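You operate a simulated robot arm through the tools that you are given. There is no shell and no other tool.

You run a simulated robot arm. Do the job below in one go: nothing can be reset, and whatever is moved stays where it is left.

TASK
Tighten both star knobs of the keypad drive, lock its black push plate, then switch it on.
Fine: orange button; leave the module tester off.

The check looks at the end state, three seconds after you hand in, the way a careful person would. Anything else that was tipped, shoved, dropped, spilled or broken makes it a failure.

THE ROBOT
A 7-joint arm with a two-finger parallel gripper, fixed in place. Base frame: the origin is at the foot of the arm, x ahead of it, y to its left, z up. Lengths are in m, angles in rad, forces in N, time in s.
Its first joint turns from -2.897 to 2.897 rad. Payload 3.43 kg.
Tool frame: the origin (TCP) lies between the finger pads and is the grasp point; the fingertips stand 0.03 m ahead of it; z points along the fingers, y is the line along which they close. The gripper opens to 0.094 m. The fingers are 0.028 m wide and 0.01 m thick; the gripper's body (0.05 by 0.096 m) begins 0.055 m behind the TCP.
Orientation is that of the tool frame in the base frame, as a unit quaternion [x, y, z, w]. With the fingers straight down and closing along the base's y, the tool's x points along the base's -x, its y along +y and its z along -z.

THE INTERFACE
- The arm moves only by the tool step_arm. Its argument "motion" is a list of rows, each a list of 7 numbers: the shift along the tool's x, y, z in m, then the turn, a rotation vector about the tool's x, y, z in rad, then the opening, from 0 (shut) to 1 (fully open). In form: [[x, y, z, ax, ay, az, fingers], ...]. A call has 1 to 20 rows; each row is the pose to reach, as a shift and turn from the pose commanded when the call began, along the tool's axes at that moment. A row lasts 0.2 s, in which the tool goes at most 0.05 m and 0.15 rad; a call with a longer step from one row to the next is refused whole, and so is a gripper value outside its range. Where a pose cannot be reached the arm comes as near as it can. A force on the tool above 60 N (or 10 N above the force at the start of the call, whichever is more), or a blocked arm, ends the call early, and 0.2 s more pass. Each finger travels about 0.045 m/s and halts on what it meets, pressing with about 32 N; the grip force reading is that of the motor and also rises with nothing between the fingers. The clock runs only during rows and for 0.2 s after the last one: add rows that repeat a pose to give the fingers time. The reply holds the time, the measured pose of the TCP, the force on the tool along the base axes, the opening and the grip force, in the units named above and with some noise, with the torque about the TCP (base axes, N m) and any sound that the robot's microphone picked up.
- Cameras (640 x 400 px; columns grow to the right, rows downward): "scene" is fixed at [0.2214, -0.5, 1.4945]; the picture's right is [0.30, -0.95, 0.00], its down [-0.79, -0.25, -0.55] and it looks along [0.53, 0.17, -0.83] (base axes); focal length 349 px, centre (320, 200). "wrist" rides on the gripper at [0.076, 0.014, -0.103] in the tool frame; the picture's right is [-0.18, 0.98, 0.00], its down [-0.75, -0.14, -0.64] and it looks along [-0.63, -0.12, 0.77] (tool axes); focal length 243 px, centre (320, 200). There is no depth. A picture from a camera that has moved, and an enlarged one, comes with that camera's place and axes in the base frame and with its lens.
- capture(camera): a new picture of that camera. No time passes.
- close_up(camera, box): a new picture of the part [left, top, right, bottom] of that camera's present view, enlarged. No time passes.
- job_done(): hands the job in; it is judged then, once.

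Places have to be worked out from the pictures, the camera data and where the tool is seen. Open the gripper and draw the arm clear of the work before you hand the job in, unless the task says otherwise.

The tools are called as name(argument=value, ...) on one line, values as JSON. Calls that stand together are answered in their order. step_arm: Moves the arm, as the interface text tells. Its arguments: {"type":"object","properties":{"motion":{"type":"array"}},"required":["motion"]} The other tools are called the same way: capture (camera) takes a picture; close_up (camera, box) takes an enlarged picture of a part of a camera's view; job_done () hands the job in.

At the start:

```text
t: 0.0
position: [0.3507, -0.3068, 1.2497]
ee_rot: [0.0, 1.0, 0.0, 0.0]
contact_force: [0.1, -0.4, -0.4]
wrist_torque: [0.02, 0.01, -0.02]
width: 0.0941
grip_force: 0.0
```

scene: 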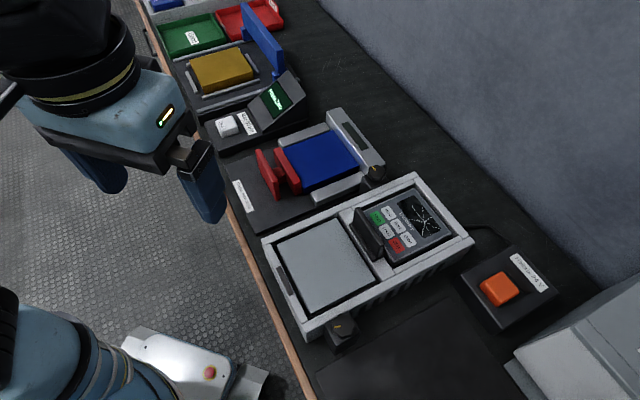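
wrist: 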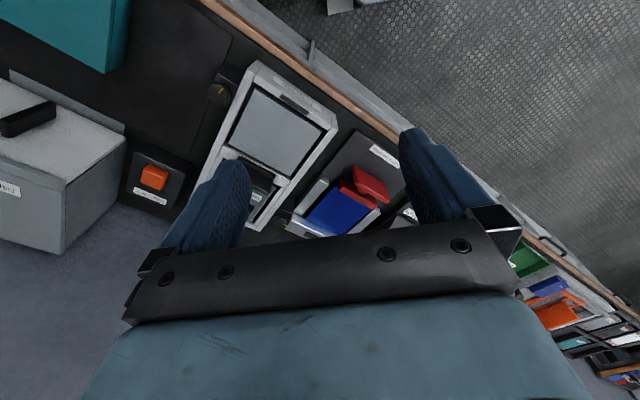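

I'll start by looking closely at the drive, its knobs, and the button in enlarged views before moving anything.

close_up(camera="scene", box=[250, 160, 490, 360])

close_up(camera="scene", box=[220, 90, 400, 240])

close_up(camera="scene", box=[440, 220, 600, 360])

close_up(camera="wrist", box=[100, 40, 420, 240])

```text
2.00 times, centred on (370, 260) of scene
camera zoom: at [0.2214, -0.5, 1.4945], right [0.3, -0.95, 0.0], down [-0.79, -0.25, -0.55], along [0.53, 0.17, -0.83], focal length 697 px, centre (220, 80)
```

zoom: 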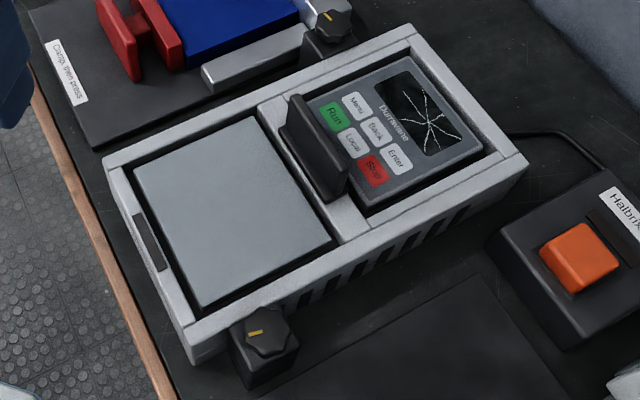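

```text
2.67 times, centred on (310, 165) of scene
camera zoom: at [0.2214, -0.5, 1.4945], right [0.3, -0.95, 0.0], down [-0.79, -0.25, -0.55], along [0.53, 0.17, -0.83], focal length 930 px, centre (347, 293)
```

zoom: 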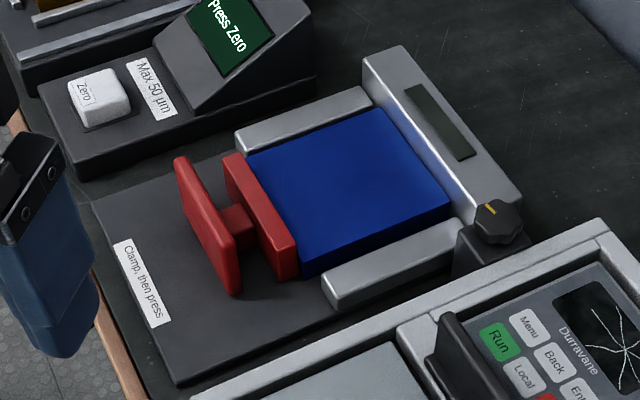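

```text
2.86 times, centred on (520, 290) of scene
camera zoom: at [0.2214, -0.5, 1.4945], right [0.3, -0.95, 0.0], down [-0.79, -0.25, -0.55], along [0.53, 0.17, -0.83], focal length 996 px, centre (-251, -57)
```

zoom: 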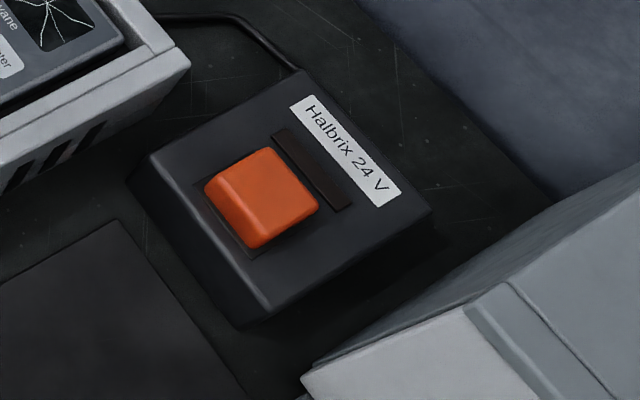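

```text
2.00 times, centred on (260, 140) of wrist
camera zoom: at [0.2753, -0.2931, 1.3512], right [0.18, 0.98, 0.0], down [0.75, -0.14, 0.64], along [0.63, -0.12, -0.77], focal length 485 px, centre (440, 320)
```

zoom: 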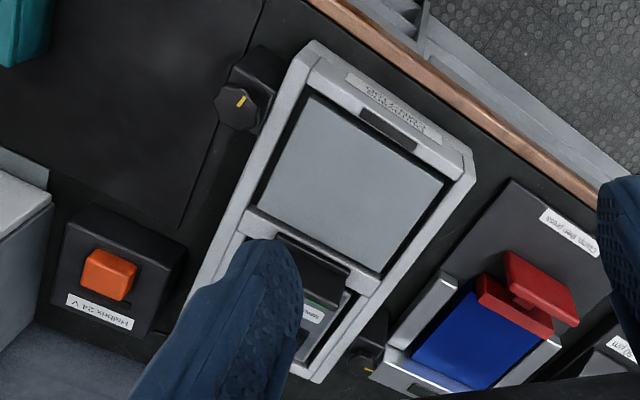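

The drive lies roughly at x 0.36–0.73, y −0.30 to −0.55, rotated about −45°, with tops near z 0.9. Knob A is around [0.37, −0.49, 0.91], knob B around [0.69, −0.47, 0.91], and the orange button around [0.54, −0.75, 0.86]. I'll shift the arm sideways at height for a better wrist view.

step_arm(motion=[[0, -0.045, 0, 0, 0, 0, 1], [0, -0.09, 0, 0, 0, 0, 1], [0, -0.135, 0, 0, 0, 0, 1], [0, -0.16, 0.0, 0, 0, 0, 1], [0, -0.16, 0, 0, 0, 0, 1]])

capture(camera="wrist")

capture(camera="scene")

```text
t: 1.2
position: [0.35, -0.4672, 1.2521]
ee_rot: [-0.002, 1.0, -0.001, 0.0]
contact_force: [0.1, 0.2, -0.5]
wrist_torque: [-0.01, 0.01, -0.01]
width: 0.0938
grip_force: 0.0
```

```text
taken
camera wrist: at [0.2749, -0.453, 1.3524], right [0.18, 0.98, 0.0], down [0.75, -0.14, 0.64], along [0.63, -0.12, -0.77], focal length 243 px, centre (320, 200)
```

wrist: 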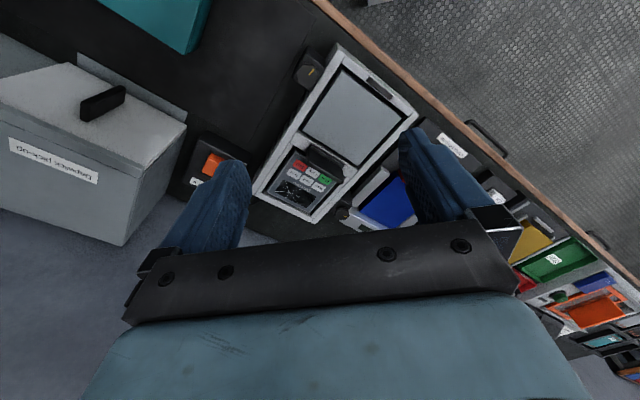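

```text
taken
```

scene: 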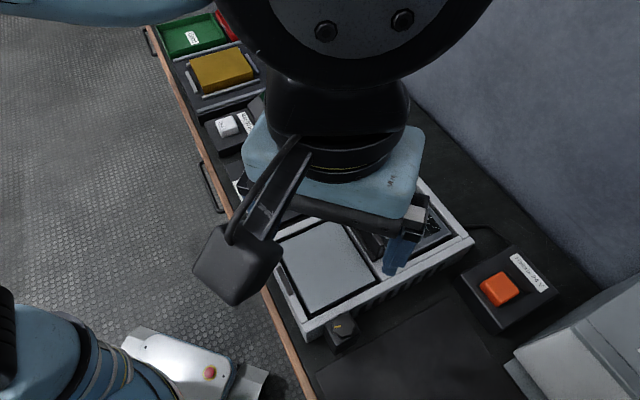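

The whole drive is now visible between the fingers. Zooming in on the drive, both knobs and the push plate.

close_up(camera="wrist", box=[230, 40, 430, 230])

close_up(camera="wrist", box=[250, 130, 360, 225])

close_up(camera="wrist", box=[280, 40, 420, 130])

close_up(camera="scene", box=[305, 300, 385, 360])

```text
2.11 times, centred on (330, 135) of wrist
camera zoom: at [0.2749, -0.453, 1.3524], right [0.18, 0.98, 0.0], down [0.75, -0.14, 0.64], along [0.63, -0.12, -0.77], focal length 511 px, centre (299, 337)
```

zoom: 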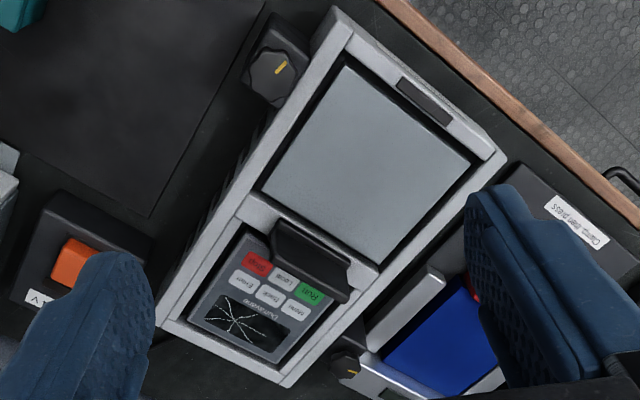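

```text
4.21 times, centred on (305, 178) of wrist
camera zoom: at [0.2749, -0.453, 1.3524], right [0.18, 0.98, 0.0], down [0.75, -0.14, 0.64], along [0.63, -0.12, -0.77], focal length 1022 px, centre (383, 295)
```

zoom: 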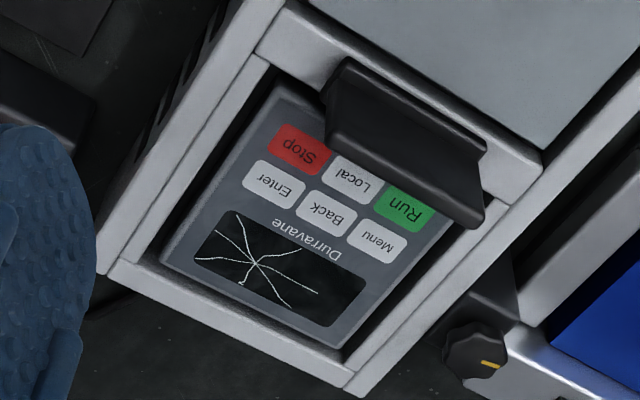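

```text
4.44 times, centred on (350, 85) of wrist
camera zoom: at [0.2749, -0.453, 1.3524], right [0.18, 0.98, 0.0], down [0.75, -0.14, 0.64], along [0.63, -0.12, -0.77], focal length 1078 px, centre (187, 711)
```

zoom: 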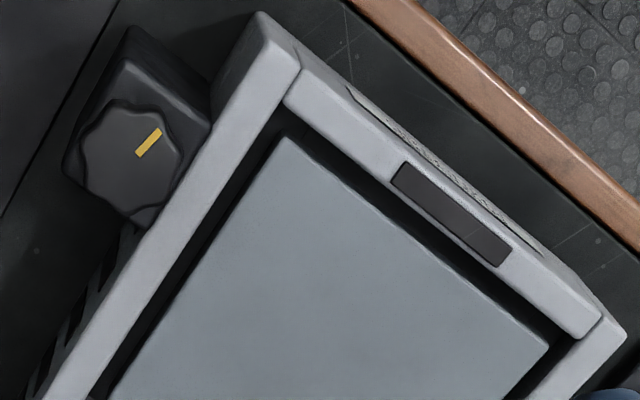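

```text
6.67 times, centred on (345, 330) of scene
camera zoom: at [0.2214, -0.5, 1.4945], right [0.3, -0.95, 0.0], down [-0.79, -0.25, -0.55], along [0.53, 0.17, -0.83], focal length 2325 px, centre (153, -667)
```

zoom: 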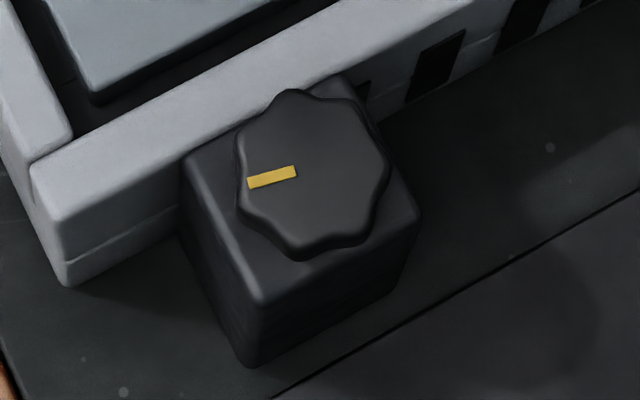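

There's a label on the drive's front face that I want to read, and I need a better look at the push plate. I'll yaw the tool 45° and move so the wrist camera looks along the drive from its front end.

step_arm(motion=[[0.005, 0.041, 0.008, 0, 0, 0.131, 1], [0.01, 0.082, 0.016, 0, 0, 0.262, 1], [0.015, 0.123, 0.025, 0, 0, 0.393, 1], [0.02, 0.165, 0.033, 0, 0, 0.524, 1], [0.025, 0.206, 0.042, 0, 0, 0.655, 1], [0.03, 0.247, 0.05, 0, 0, 0.785, 1], [0.03, 0.247, 0.05, 0, 0, 0.785, 1]])

capture(camera="wrist")

```text
t: 2.8
position: [0.3199, -0.2221, 1.2002]
ee_rot: [0.383, 0.924, 0.0, 0.0]
contact_force: [-0.1, -0.7, 0.6]
wrist_torque: [0.0, 0.03, 0.01]
width: 0.0938
grip_force: 0.0
```

```text
taken
camera wrist: at [0.276, -0.1577, 1.3021], right [0.83, 0.56, 0.0], down [0.43, -0.63, 0.64], along [0.36, -0.53, -0.77], focal length 243 px, centre (320, 200)
```

wrist: 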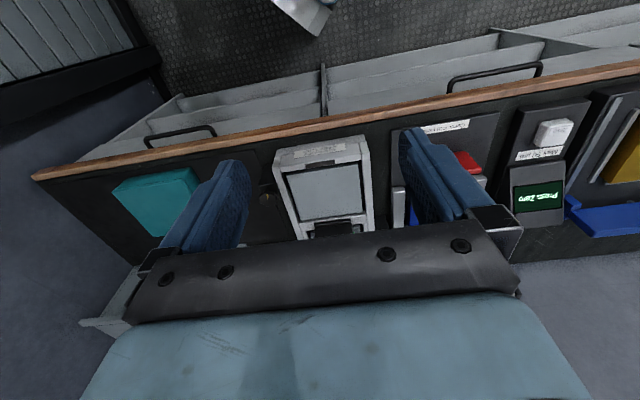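

close_up(camera="wrist", box=[265, 130, 385, 205])

close_up(camera="wrist", box=[270, 138, 340, 178])

close_up(camera="wrist", box=[285, 190, 385, 250])

```text
5.33 times, centred on (325, 168) of wrist
camera zoom: at [0.276, -0.1577, 1.3021], right [0.83, 0.56, 0.0], down [0.43, -0.63, 0.64], along [0.36, -0.53, -0.77], focal length 1294 px, centre (293, 373)
```

zoom: 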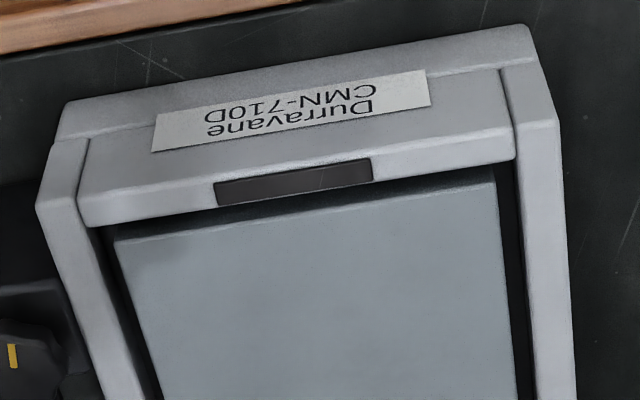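

```text
9.14 times, centred on (305, 158) of wrist
camera zoom: at [0.276, -0.1577, 1.3021], right [0.83, 0.56, 0.0], down [0.43, -0.63, 0.64], along [0.36, -0.53, -0.77], focal length 2218 px, centre (457, 584)
```

zoom: 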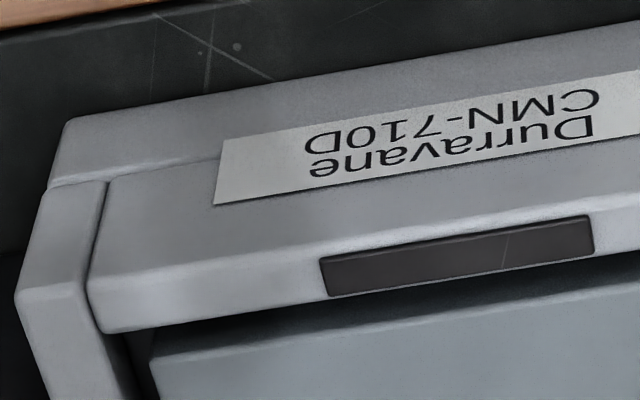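

```text
6.40 times, centred on (335, 220) of wrist
camera zoom: at [0.276, -0.1577, 1.3021], right [0.83, 0.56, 0.0], down [0.43, -0.63, 0.64], along [0.36, -0.53, -0.77], focal length 1553 px, centre (224, 72)
```

zoom: 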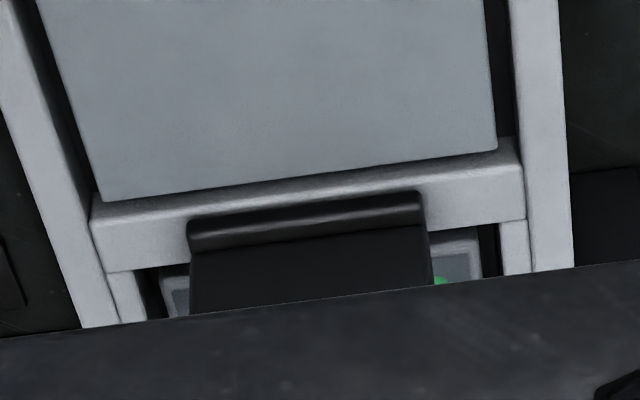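

The label reads "Durravane CMN‑710D", which gives no turning hint; the dark bar on the front rail is probably an indicator. Next I'll look from the right side, tilted, so I see the push plate and the knobs edge-on.

step_arm(motion=[[-0.029, -0.0196, 0.0083, 0, 0, -0.131, 1], [-0.058, -0.0392, 0.0167, 0, 0, -0.262, 1], [-0.087, -0.0588, 0.025, 0, 0, -0.393, 1], [-0.116, -0.0785, 0.0333, 0, 0, -0.524, 1], [-0.145, -0.098, 0.0417, 0, 0, -0.654, 1], [-0.174, -0.1177, 0.05, 0, 0, -0.785, 1], [-0.203, -0.1373, 0.0583, 0, 0, -0.916, 1], [-0.232, -0.157, 0.0667, 0, 0, -1.047, 1], [-0.261, -0.1765, 0.075, 0, 0, -1.178, 1], [-0.29, -0.196, 0.0833, 0, 0, -1.309, 1], [-0.319, -0.2157, 0.0917, 0, 0, -1.44, 1], [-0.3486, -0.2354, 0.1, 0, 0, -1.571, 1], [-0.3486, -0.2354, 0.1, 0, 0, -1.571, 1]])

step_arm(motion=[[0, 0, 0.01, 0, -0.12, 0, 1], [0, 0, 0.02, 0, -0.24, 0, 1], [0, 0, 0.04, 0, -0.35, 0, 1], [0, 0, 0.04, 0, -0.35, 0, 1]])

capture(camera="wrist")

```text
t: 5.6
position: [0.4001, -0.6334, 1.1025]
ee_rot: [-0.384, 0.923, 0.0, 0.0]
contact_force: [0.6, 1.0, -0.1]
wrist_torque: [-0.03, -0.02, 0.0]
width: 0.094
grip_force: 0.0
```

```text
t: 6.6
position: [0.4007, -0.6336, 1.0609]
ee_rot: [-0.378, 0.909, 0.067, 0.161]
contact_force: [-0.3, 0.4, -0.1]
wrist_torque: [0.0, -0.02, 0.0]
width: 0.0939
grip_force: 0.1
```

```text
taken
camera wrist: at [0.3164, -0.699, 1.1296], right [-0.57, 0.82, 0.06], down [0.44, 0.25, 0.86], along [0.69, 0.52, -0.5], focal length 243 px, centre (320, 200)
```

wrist: 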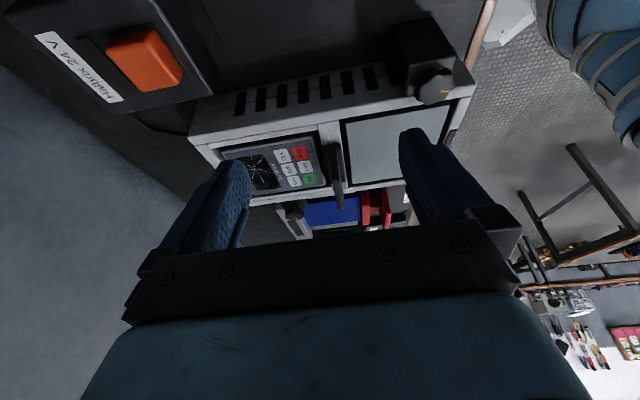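

close_up(camera="wrist", box=[250, 110, 410, 240])

close_up(camera="wrist", box=[370, 10, 490, 130])

close_up(camera="wrist", box=[310, 130, 360, 220])

close_up(camera="wrist", box=[20, 0, 220, 120])

```text
3.08 times, centred on (330, 175) of wrist
camera zoom: at [0.3164, -0.699, 1.1296], right [-0.57, 0.82, 0.06], down [0.44, 0.25, 0.86], along [0.69, 0.52, -0.5], focal length 746 px, centre (289, 277)
```

zoom: 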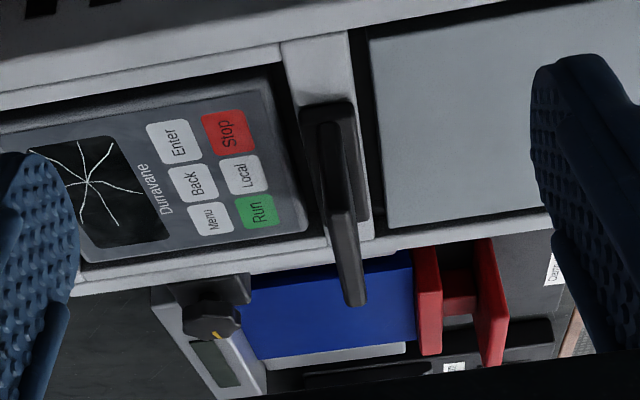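

```text
3.33 times, centred on (430, 70) of wrist
camera zoom: at [0.3164, -0.699, 1.1296], right [-0.57, 0.82, 0.06], down [0.44, 0.25, 0.86], along [0.69, 0.52, -0.5], focal length 809 px, centre (-47, 633)
```

zoom: 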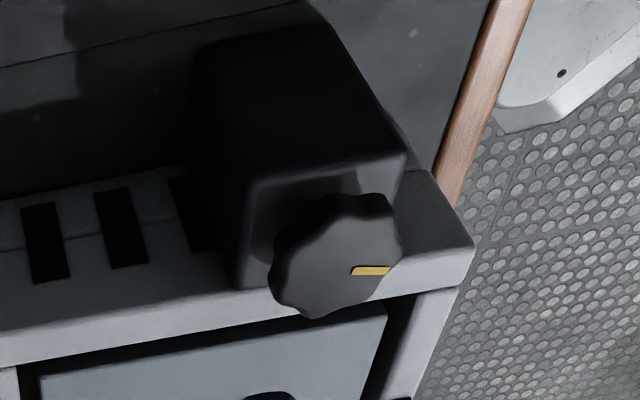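

```text
4.44 times, centred on (335, 175) of wrist
camera zoom: at [0.3164, -0.699, 1.1296], right [-0.57, 0.82, 0.06], down [0.44, 0.25, 0.86], along [0.69, 0.52, -0.5], focal length 1078 px, centre (253, 311)
```

zoom: 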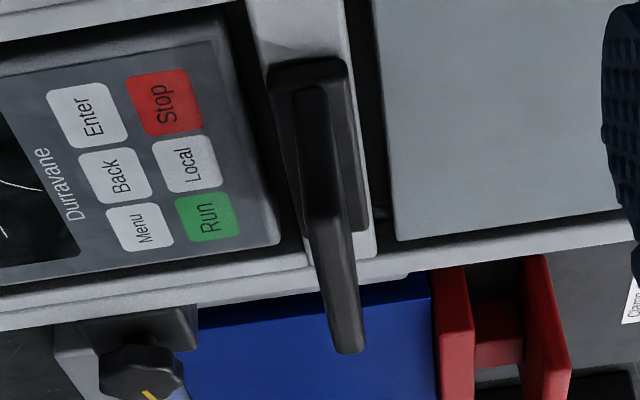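

```text
3.20 times, centred on (120, 60) of wrist
camera zoom: at [0.3164, -0.699, 1.1296], right [-0.57, 0.82, 0.06], down [0.44, 0.25, 0.86], along [0.69, 0.52, -0.5], focal length 776 px, centre (960, 648)
```

zoom: 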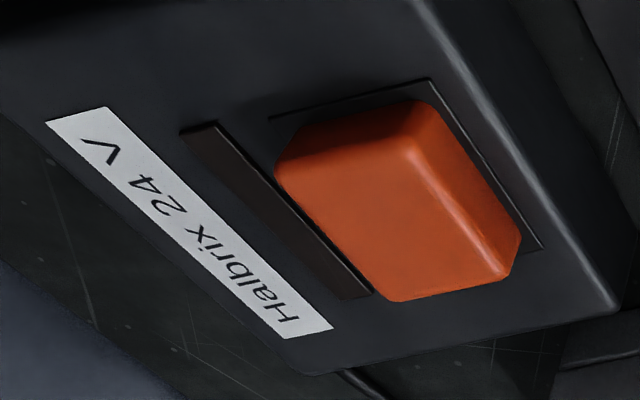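

The push plate appears to be an upright plate on a small base on the crossbar. I'll zoom in harder on its base and on the knob surroundings from this angle and from the scene camera.

close_up(camera="wrist", box=[310, 138, 358, 168])

close_up(camera="wrist", box=[300, 165, 364, 205])

close_up(camera="wrist", box=[270, 190, 334, 230])

capture(camera="scene")

```text
13.33 times, centred on (334, 153) of wrist
camera zoom: at [0.3164, -0.699, 1.1296], right [-0.57, 0.82, 0.06], down [0.44, 0.25, 0.86], along [0.69, 0.52, -0.5], focal length 3235 px, centre (133, 827)
```

zoom: 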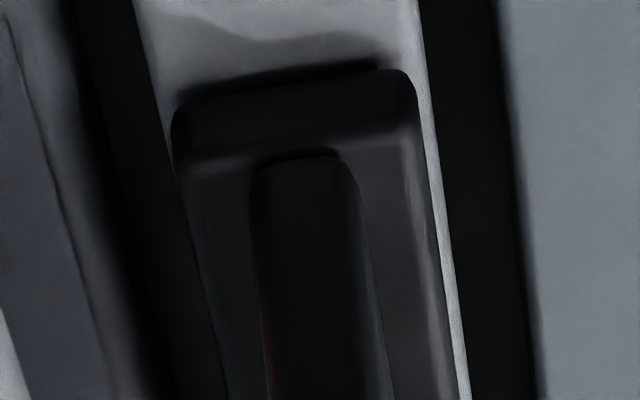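

```text
10.00 times, centred on (332, 185) of wrist
camera zoom: at [0.3164, -0.699, 1.1296], right [-0.57, 0.82, 0.06], down [0.44, 0.25, 0.86], along [0.69, 0.52, -0.5], focal length 2426 px, centre (200, 350)
```

zoom: 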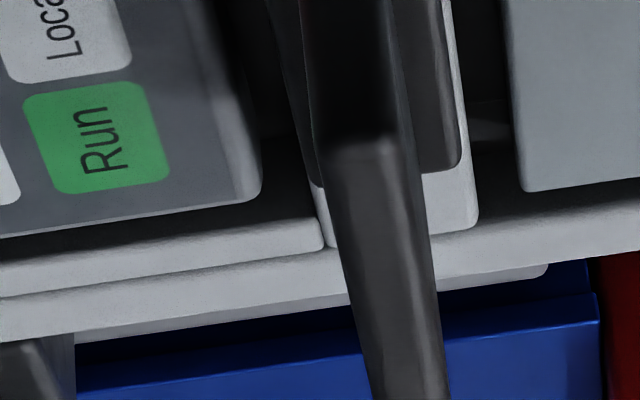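

```text
10.00 times, centred on (302, 210) of wrist
camera zoom: at [0.3164, -0.699, 1.1296], right [-0.57, 0.82, 0.06], down [0.44, 0.25, 0.86], along [0.69, 0.52, -0.5], focal length 2426 px, centre (500, 100)
```

zoom: 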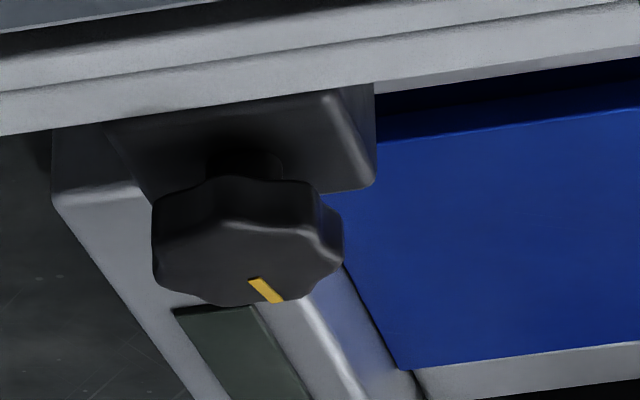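

```text
taken
```

scene: 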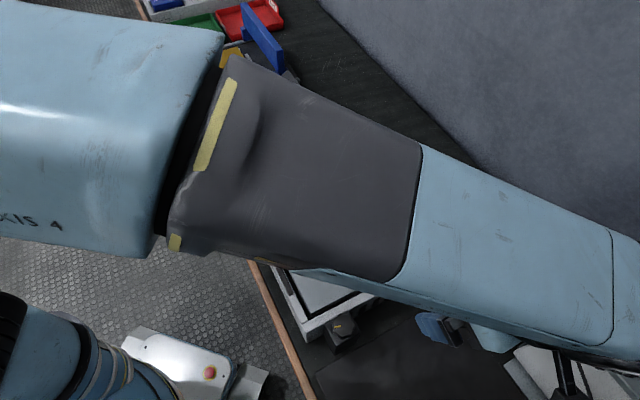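

Measured so far: knob A top ≈ (0.373, −0.493, 0.902), knob B top ≈ (0.703, −0.4745, 0.903), frame top ≈ 0.888, and the push plate is upright with its top near 0.95. I'll untilt the tool, then hover above knob A.

step_arm(motion=[[-0.005, 0, -0.013, 0, 0.12, 0, 1], [-0.009, 0, -0.025, 0, 0.24, 0, 1], [-0.0137, 0, -0.0376, 0, 0.35, 0, 1], [-0.0137, 0, -0.0376, 0, 0.35, 0, 1]])

```text
t: 7.6
position: [0.3996, -0.6324, 1.1007]
ee_rot: [-0.383, 0.924, 0.0, 0.0]
contact_force: [0.2, 0.3, 0.0]
wrist_torque: [0.01, -0.01, -0.02]
width: 0.0941
grip_force: 0.1
```

Untilted. Now hovering above knob A at about z 1.03 with the fingers closing along the drive's long axis.

step_arm(motion=[[-0.02, 0.03, 0.017, 0, 0, 0, 1], [-0.04, 0.06, 0.035, 0, 0, 0, 1], [-0.06, 0.09, 0.053, 0, 0, 0, 1], [-0.0799, 0.1181, 0.07, 0, 0, 0, 1], [-0.0799, 0.1181, 0.07, 0, 0, 0, 1]])

capture(camera="wrist")

capture(camera="scene")

```text
t: 8.8
position: [0.3732, -0.4926, 1.03]
ee_rot: [-0.384, 0.923, 0.0, 0.0]
contact_force: [0.3, 0.2, 0.6]
wrist_torque: [-0.03, 0.0, -0.01]
width: 0.0941
grip_force: 0.0
```

```text
taken
camera wrist: at [0.3114, -0.5367, 1.1313], right [-0.57, 0.82, 0.0], down [0.63, 0.43, 0.64], along [0.53, 0.36, -0.77], focal length 243 px, centre (320, 200)
```

wrist: 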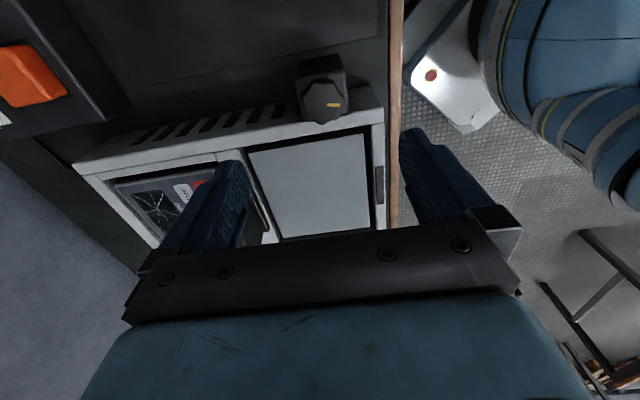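

```text
taken
```

scene: 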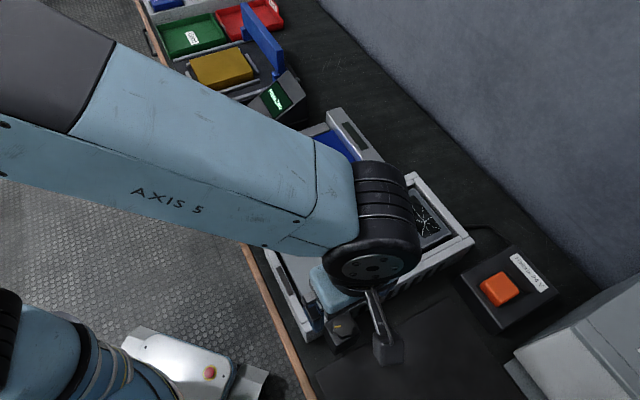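

The knob sits almost exactly at the predicted spot between the fingers. Zooming to refine its centre.

close_up(camera="wrist", box=[277, 45, 373, 105])

close_up(camera="wrist", box=[272, 75, 368, 135])

close_up(camera="scene", box=[297, 300, 393, 360])

```text
6.67 times, centred on (325, 75) of wrist
camera zoom: at [0.3114, -0.5367, 1.1313], right [-0.57, 0.82, 0.0], down [0.63, 0.43, 0.64], along [0.53, 0.36, -0.77], focal length 1618 px, centre (287, 1033)
```

zoom: 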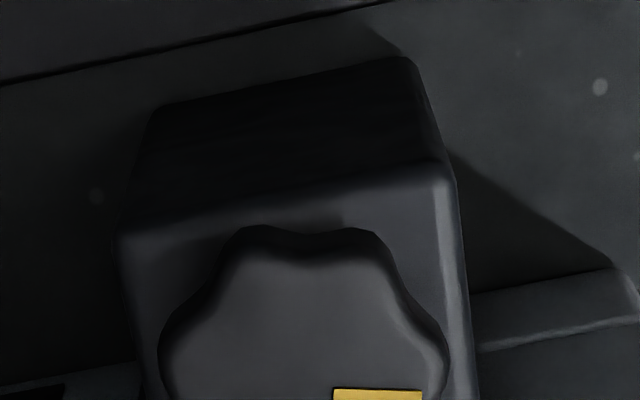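

```text
6.67 times, centred on (320, 105) of wrist
camera zoom: at [0.3114, -0.5367, 1.1313], right [-0.57, 0.82, 0.0], down [0.63, 0.43, 0.64], along [0.53, 0.36, -0.77], focal length 1618 px, centre (320, 833)
```

zoom: 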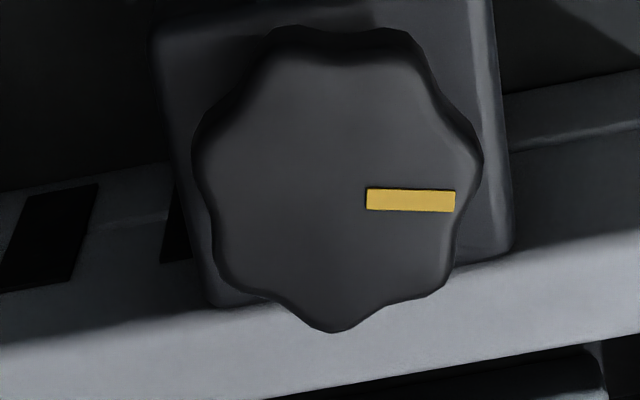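

```text
6.67 times, centred on (345, 330) of scene
camera zoom: at [0.2214, -0.5, 1.4945], right [0.3, -0.95, 0.0], down [-0.79, -0.25, -0.55], along [0.53, 0.17, -0.83], focal length 2325 px, centre (153, -667)
```

zoom: 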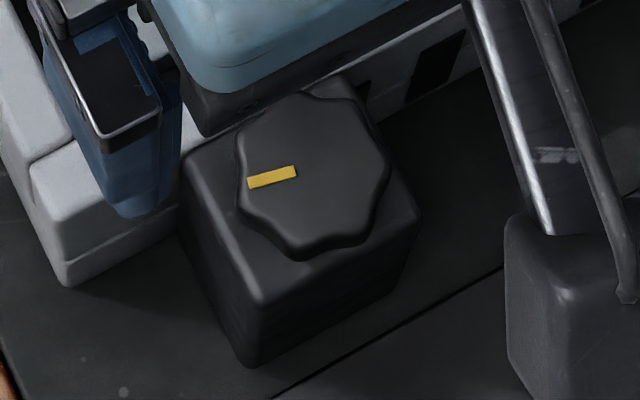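

Knob A's centre comes out at about (0.3735, −0.4925), top ≈ 0.903, with an eight-lobed outline about 39 mm across. I'll wind the wrist 45° counter-clockwise at hover for clockwise travel and narrow the fingers to about 56 mm.

step_arm(motion=[[0, 0, 0.01, 0, 0, -0.14, 0.8], [0, 0, 0.02, 0, 0, -0.28, 0.62], [0, 0, 0.03, 0, 0, -0.42, 0.62], [0, 0, 0.04, 0, 0, -0.56, 0.62], [0, 0, 0.05, 0, 0, -0.7, 0.62], [0, 0, 0.06, 0, 0, -0.785, 0.62], [0, 0, 0.06, 0, 0, -0.785, 0.62]])

capture(camera="wrist")

close_up(camera="scene", box=[297, 300, 393, 360])

```text
t: 10.4
position: [0.3728, -0.4938, 0.9694]
ee_rot: [0.708, -0.706, 0.0, -0.001]
contact_force: [-0.2, 0.3, 0.8]
wrist_torque: [-0.02, -0.01, -0.02]
width: 0.0583
grip_force: 0.0
```

```text
taken
camera wrist: at [0.3605, -0.5694, 1.0707], right [-0.98, 0.18, 0.0], down [0.14, 0.75, 0.64], along [0.12, 0.63, -0.77], focal length 243 px, centre (320, 200)
```

wrist: 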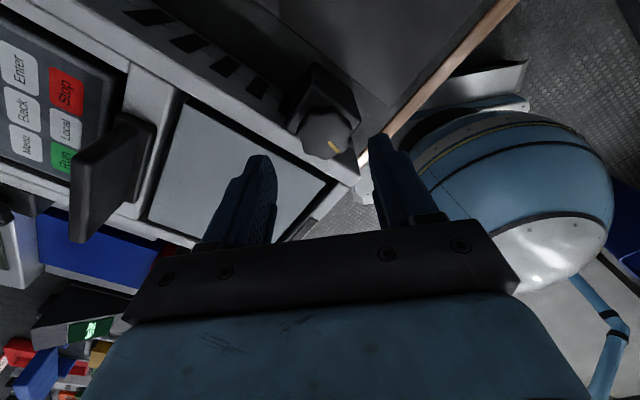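

```text
6.67 times, centred on (345, 330) of scene
camera zoom: at [0.2214, -0.5, 1.4945], right [0.3, -0.95, 0.0], down [-0.79, -0.25, -0.55], along [0.53, 0.17, -0.83], focal length 2325 px, centre (153, -667)
```

zoom: 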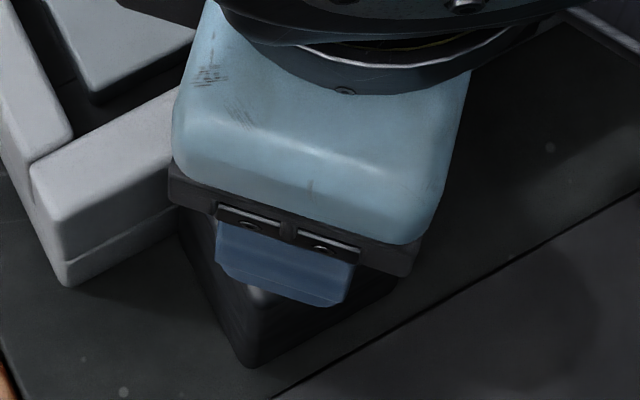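

Reached yaw +90° fine and the knob is centred between the fingers. A zoom to confirm the alignment, plus this new side view of the push plate.

close_up(camera="wrist", box=[272, 100, 368, 160])

close_up(camera="wrist", box=[30, 90, 190, 250])

```text
6.67 times, centred on (320, 130) of wrist
camera zoom: at [0.3605, -0.5694, 1.0707], right [-0.98, 0.18, 0.0], down [0.14, 0.75, 0.64], along [0.12, 0.63, -0.77], focal length 1618 px, centre (320, 667)
```

zoom: 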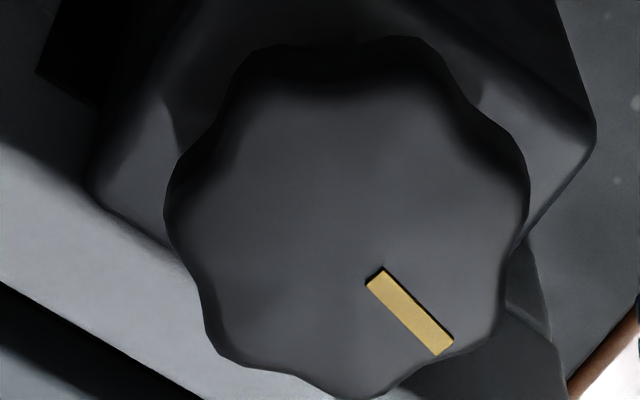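

```text
2.50 times, centred on (110, 170) of wrist
camera zoom: at [0.3605, -0.5694, 1.0707], right [-0.98, 0.18, 0.0], down [0.14, 0.75, 0.64], along [0.12, 0.63, -0.77], focal length 606 px, centre (845, 275)
```

zoom: 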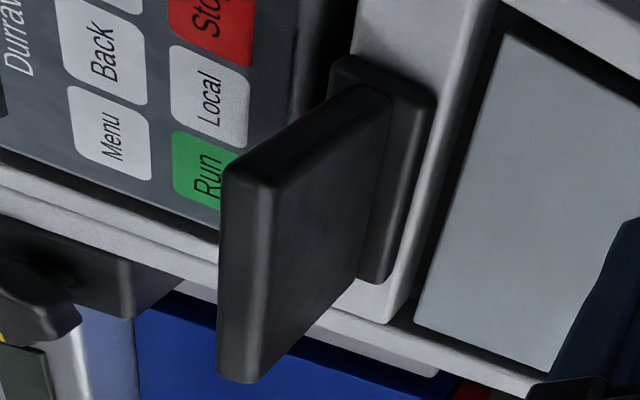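

The knob centre is about 2–3 mm toward −x of the TCP; I'll correct for that, descend so the fingertips sit at z ≈ 0.8905 (just above the frame top), and check forces before closing.

step_arm(motion=[[-0.001, 0.0025, 0.015, 0, 0, 0, 0.62], [-0.001, 0.0025, 0.03, 0, 0, 0, 0.62], [-0.001, 0.0025, 0.042, 0, 0, 0, 0.62], [-0.001, 0.0025, 0.049, 0, 0, 0, 0.62], [-0.001, 0.0025, 0.049, 0, 0, 0, 0.62]])

capture(camera="wrist")

close_up(camera="scene", box=[297, 300, 393, 360])

```text
t: 11.6
position: [0.3695, -0.4926, 0.9205]
ee_rot: [-0.707, 0.707, 0.0, 0.0]
contact_force: [0.6, 0.9, 0.2]
wrist_torque: [-0.01, 0.01, -0.01]
width: 0.0583
grip_force: 0.0
```

```text
taken
camera wrist: at [0.3576, -0.5687, 1.0215], right [-0.98, 0.18, 0.0], down [0.14, 0.75, 0.64], along [0.12, 0.63, -0.77], focal length 243 px, centre (320, 200)
```

wrist: 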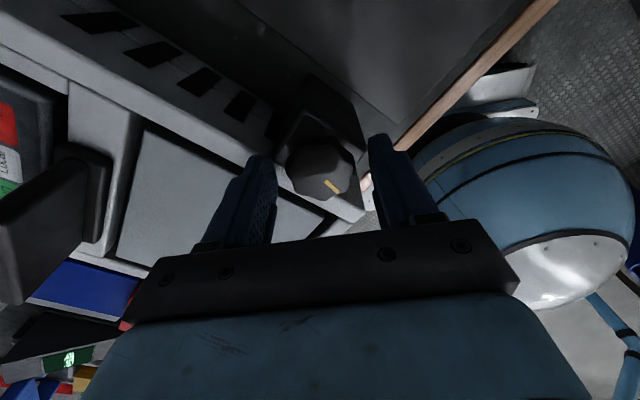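

```text
6.67 times, centred on (345, 330) of scene
camera zoom: at [0.2214, -0.5, 1.4945], right [0.3, -0.95, 0.0], down [-0.79, -0.25, -0.55], along [0.53, 0.17, -0.83], focal length 2325 px, centre (153, -667)
```

zoom: 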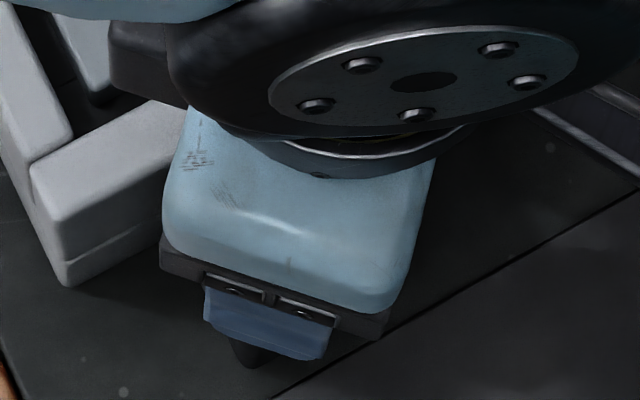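

No contact, and the knob appears between the fingertips. Zoom to verify that both fingers straddle it.

close_up(camera="wrist", box=[240, 125, 400, 225])

```text
4.00 times, centred on (320, 175) of wrist
camera zoom: at [0.3576, -0.5687, 1.0215], right [-0.98, 0.18, 0.0], down [0.14, 0.75, 0.64], along [0.12, 0.63, -0.77], focal length 970 px, centre (320, 300)
```

zoom: 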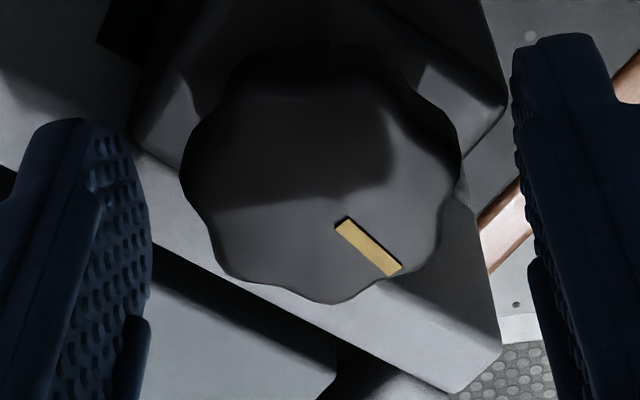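

The knob is well centred between the fingers. Closing on it.

step_arm(motion=[[0, 0, 0, 0, 0, 0, 0.3], [0, 0, 0, 0, 0, 0, 0.2], [0, 0, 0, 0, 0, 0, 0.2], [0, 0, 0, 0, 0, 0, 0.2]])

```text
t: 12.6
position: [0.3697, -0.493, 0.9196]
ee_rot: [-0.707, 0.707, -0.001, 0.0]
contact_force: [-3.7, 0.8, -1.6]
wrist_torque: [-0.12, 0.08, 0.02]
width: 0.0385
grip_force: 44.6
```

Gripped at 38.5 mm. Now turning clockwise (from above) in small steps while watching the torque.

step_arm(motion=[[0, 0, 0, 0, 0, 0.1, 0.2], [0, 0, 0, 0, 0, 0.2, 0.2], [0, 0, 0, 0, 0, 0.3, 0.2], [0, 0, 0, 0, 0, 0.3, 0.2]])

close_up(camera="wrist", box=[240, 125, 400, 225])

```text
t: 13.6
position: [0.3704, -0.4921, 0.9204]
ee_rot: [-0.593, 0.805, 0.001, 0.0]
contact_force: [-9.5, 0.8, -15.4]
wrist_torque: [-0.88, 0.32, -0.05]
width: 0.0388
grip_force: 44.8
```

```text
4.00 times, centred on (320, 175) of wrist
camera zoom: at [0.3354, -0.5612, 1.0215], right [-0.88, 0.47, 0.0], down [0.36, 0.68, 0.64], along [0.3, 0.57, -0.77], focal length 970 px, centre (320, 300)
```

zoom: 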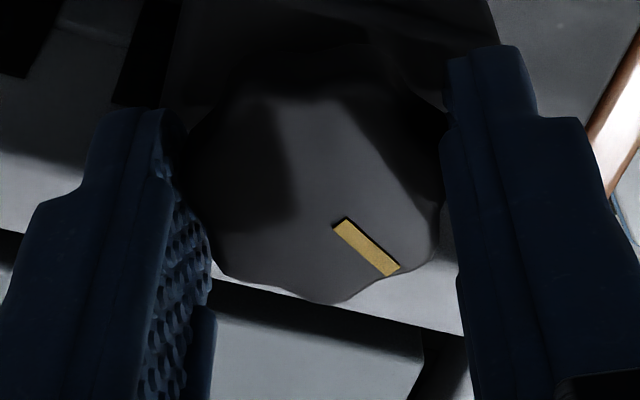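

The yellow mark moves with the fingers, so the knob turns. The downward pull (−15 N) suggests it is screwing down as it tightens. I'll continue clockwise while easing down slightly.

step_arm(motion=[[0, 0, 0.0005, 0, 0, 0, 0.2], [0, 0, 0.0007, 0, 0, 0.1, 0.2], [0, 0, 0.0009, 0, 0, 0.2, 0.2], [0, 0, 0.001, 0, 0, 0.3, 0.2], [0, 0, 0.001, 0, 0, 0.3, 0.2]])

close_up(camera="wrist", box=[240, 125, 400, 225])

```text
t: 14.8
position: [0.3694, -0.4932, 0.921]
ee_rot: [-0.466, 0.885, 0.0, 0.0]
contact_force: [-13.9, 2.5, -12.6]
wrist_torque: [0.47, 0.08, -0.05]
width: 0.0387
grip_force: 44.8
```

```text
4.00 times, centred on (320, 175) of wrist
camera zoom: at [0.3168, -0.5475, 1.0216], right [-0.71, 0.71, 0.0], down [0.54, 0.54, 0.64], along [0.45, 0.45, -0.77], focal length 970 px, centre (320, 300)
```

zoom: 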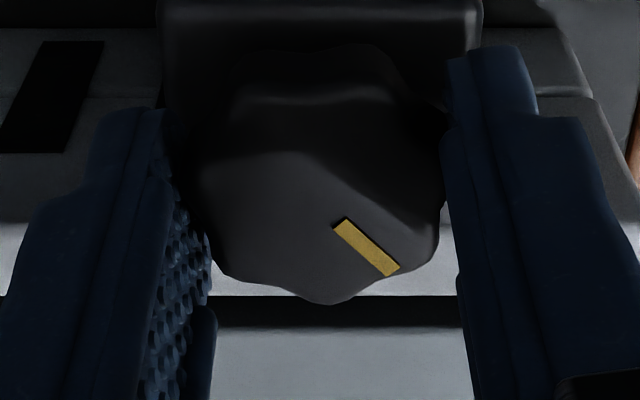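

Still turning freely with the knob. Continuing clockwise another 0.6 rad with a 1 mm lateral correction to relieve the −x side force.

step_arm(motion=[[0.0006, 0.0008, 0.0002, 0, 0, 0.1, 0.2], [0.0006, 0.0008, 0.0004, 0, 0, 0.2, 0.2], [0.0006, 0.0008, 0.0006, 0, 0, 0.3, 0.2], [0.0006, 0.0008, 0.0006, 0, 0, 0.4, 0.2], [0.0006, 0.0008, 0.0006, 0, 0, 0.5, 0.2], [0.0006, 0.0008, 0.0006, 0, 0, 0.6, 0.2], [0.0006, 0.0008, 0.0006, 0, 0, 0.6, 0.2]])

close_up(camera="wrist", box=[240, 125, 400, 225])

```text
t: 16.4
position: [0.3707, -0.4921, 0.9213]
ee_rot: [-0.185, 0.983, 0.0, 0.0]
contact_force: [0.6, 1.5, 17.0]
wrist_torque: [0.03, 0.26, -0.03]
width: 0.0386
grip_force: 44.8
```

```text
4.00 times, centred on (320, 175) of wrist
camera zoom: at [0.2954, -0.5068, 1.0215], right [-0.18, 0.98, 0.0], down [0.75, 0.14, 0.64], along [0.63, 0.12, -0.77], focal length 970 px, centre (320, 300)
```

zoom: 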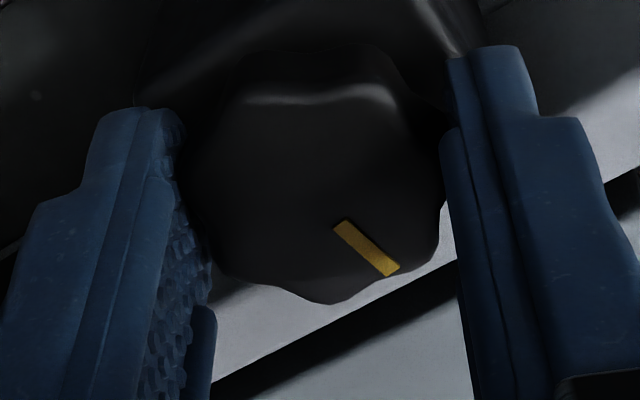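

Mark still follows; vertical force is now +17 N because I pressed down, so the knob isn't descending — I'll ease back up 1 mm and continue clockwise.

step_arm(motion=[[0, 0, -0.001, 0, 0, 0.1, 0.2], [0, 0, -0.001, 0, 0, 0.2, 0.2], [0, 0, -0.001, 0, 0, 0.3, 0.2], [0, 0, -0.001, 0, 0, 0.4, 0.2], [0, 0, -0.001, 0, 0, 0.5, 0.2], [0, 0, -0.001, 0, 0, 0.6, 0.2], [0, 0, -0.001, 0, 0, 0.6, 0.2]])

close_up(camera="wrist", box=[240, 125, 400, 225])

```text
t: 18.0
position: [0.3703, -0.4933, 0.9201]
ee_rot: [0.114, 0.993, 0.0, -0.001]
contact_force: [11.8, -8.5, -8.2]
wrist_torque: [-0.16, -0.43, 0.02]
width: 0.0383
grip_force: 46.0
```

```text
4.00 times, centred on (320, 175) of wrist
camera zoom: at [0.3008, -0.4617, 1.0217], right [0.4, 0.92, 0.0], down [0.7, -0.31, 0.64], along [0.59, -0.26, -0.77], focal length 970 px, centre (320, 300)
```

zoom: 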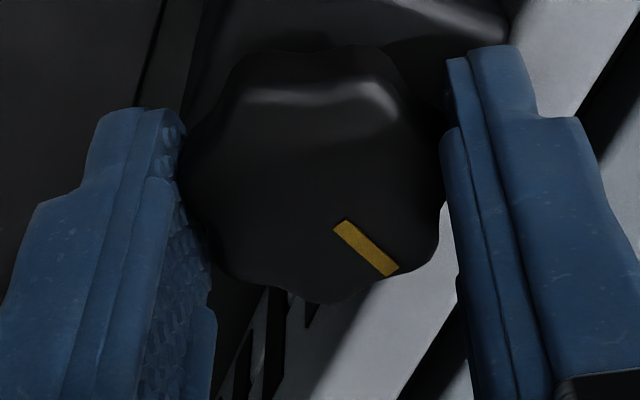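

Turned about 103° so far, no stop yet. Continuing clockwise with a small centre correction.

step_arm(motion=[[-0.0008, -0.0003, 0, 0, 0, 0.1, 0.2], [-0.0008, -0.0003, 0, 0, 0, 0.2, 0.2], [-0.0008, -0.0003, 0, 0, 0, 0.3, 0.2], [-0.0008, -0.0003, 0, 0, 0, 0.4, 0.2], [-0.0008, -0.0003, 0, 0, 0, 0.5, 0.2], [-0.0008, -0.0003, 0, 0, 0, 0.6, 0.2], [-0.0008, -0.0003, 0, 0, 0, 0.6, 0.2]])

close_up(camera="wrist", box=[240, 125, 400, 225])

```text
t: 19.6
position: [0.3703, -0.4925, 0.92]
ee_rot: [0.404, 0.915, 0.0, -0.001]
contact_force: [-4.6, -4.4, -19.7]
wrist_torque: [-0.83, -0.35, -0.02]
width: 0.0384
grip_force: 45.1
```

```text
4.00 times, centred on (320, 175) of wrist
camera zoom: at [0.3309, -0.4272, 1.0218], right [0.85, 0.53, 0.0], down [0.41, -0.65, 0.64], along [0.34, -0.54, -0.77], focal length 970 px, centre (320, 300)
```

zoom: 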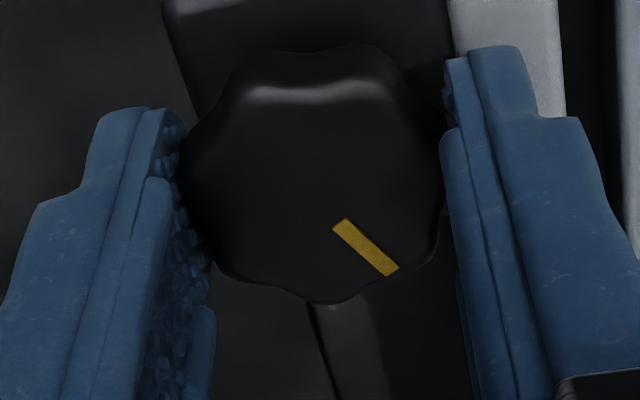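

137° so far and still no stop; the −20 N pull indicates slow descent. Continuing another 0.7 rad, easing down 0.8 mm.

step_arm(motion=[[0, 0, 0.0006, 0, 0, 0.1, 0.2], [0, 0, 0.0006, 0, 0, 0.2, 0.2], [0, 0, 0.0007, 0, 0, 0.3, 0.2], [0, 0, 0.0007, 0, 0, 0.4, 0.2], [0, 0, 0.0008, 0, 0, 0.5, 0.2], [0, 0, 0.0008, 0, 0, 0.6, 0.2], [0, 0, 0.0008, 0, 0, 0.7, 0.2], [0, 0, 0.0008, 0, 0, 0.7, 0.2]])

close_up(camera="wrist", box=[240, 125, 400, 225])

```text
t: 21.4
position: [0.3696, -0.4936, 0.9209]
ee_rot: [0.692, 0.721, 0.0, 0.0]
contact_force: [-9.2, -5.8, 7.2]
wrist_torque: [-0.37, 0.26, 0.51]
width: 0.0387
grip_force: 45.5
```

```text
4.00 times, centred on (320, 175) of wrist
camera zoom: at [0.3826, -0.4168, 1.0212], right [0.99, -0.14, 0.0], down [-0.11, -0.76, 0.64], along [-0.09, -0.64, -0.77], focal length 970 px, centre (320, 300)
```

zoom: 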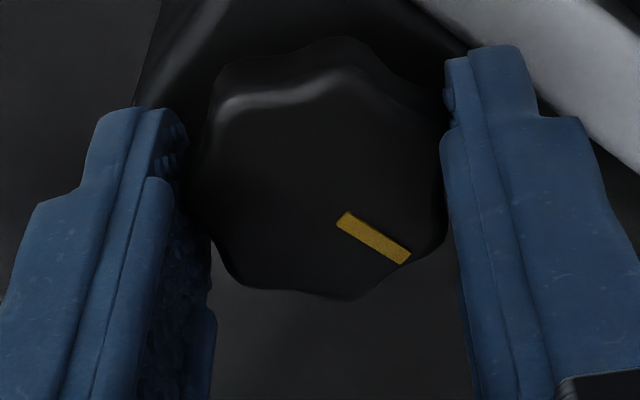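

Torque rose to 0.51 N·m and the mark lagged slightly in the fingers — the knob appears to have reached its stop. I'll test with a small extra turn to see if the knob moves further.

step_arm(motion=[[0, 0, 0, 0, 0, 0.08, 0.2], [0, 0, 0, 0, 0, 0.15, 0.2], [0, 0, 0, 0, 0, 0.15, 0.2]])

close_up(camera="wrist", box=[240, 125, 400, 225])

```text
t: 22.2
position: [0.3711, -0.4923, 0.9193]
ee_rot: [0.745, 0.667, 0.0, 0.0]
contact_force: [-11.9, -3.1, 4.8]
wrist_torque: [-0.35, 0.31, 0.4]
width: 0.038
grip_force: 45.2
```

```text
4.00 times, centred on (320, 175) of wrist
camera zoom: at [0.394, -0.4186, 1.0207], right [0.96, -0.29, 0.0], down [-0.22, -0.73, 0.64], along [-0.19, -0.61, -0.77], focal length 970 px, centre (320, 300)
```

zoom: 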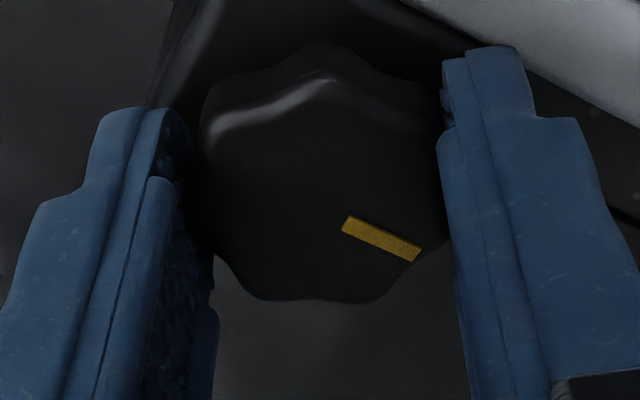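

The fingers slip over the lobes while the mark stays put, now pointing along the drive's long axis (about −46°). Knob A is at its stop. Opening and lifting off.

step_arm(motion=[[0, 0, 0, 0, 0, 0, 0.5], [0, 0, 0, 0, 0, 0, 0.58], [0, 0, 0, 0, 0, 0, 0.58], [0, 0, -0.02, 0, 0, 0, 0.58], [0, 0, -0.05, 0, 0, 0, 0.58], [0, 0, -0.09, 0, 0, 0, 0.6], [0, 0, -0.12, 0, 0, 0, 0.6]])

capture(camera="wrist")

capture(camera="scene")

```text
t: 23.8
position: [0.3714, -0.4928, 1.0393]
ee_rot: [0.744, 0.668, -0.002, 0.0]
contact_force: [0.4, 0.3, 0.2]
wrist_torque: [0.01, 0.0, -0.02]
width: 0.0567
grip_force: 0.0
```

```text
taken
camera wrist: at [0.3953, -0.4183, 1.1413], right [0.96, -0.29, 0.0], down [-0.22, -0.73, 0.64], along [-0.19, -0.61, -0.77], focal length 243 px, centre (320, 200)
```

wrist: 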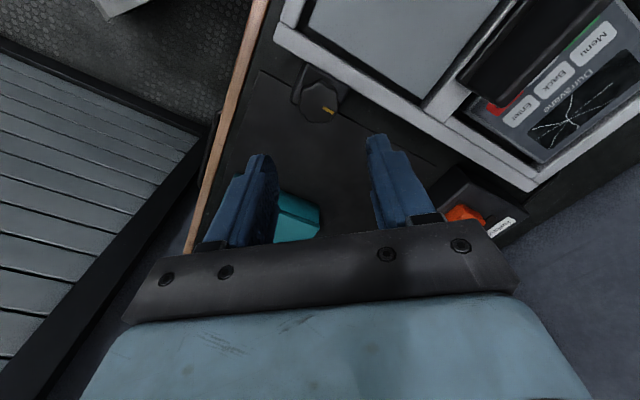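

```text
taken
```

scene: 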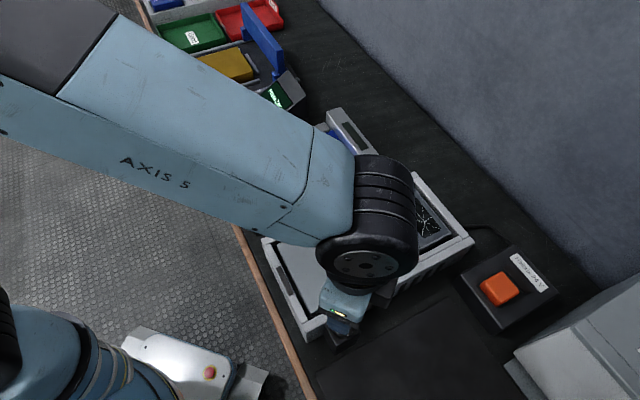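

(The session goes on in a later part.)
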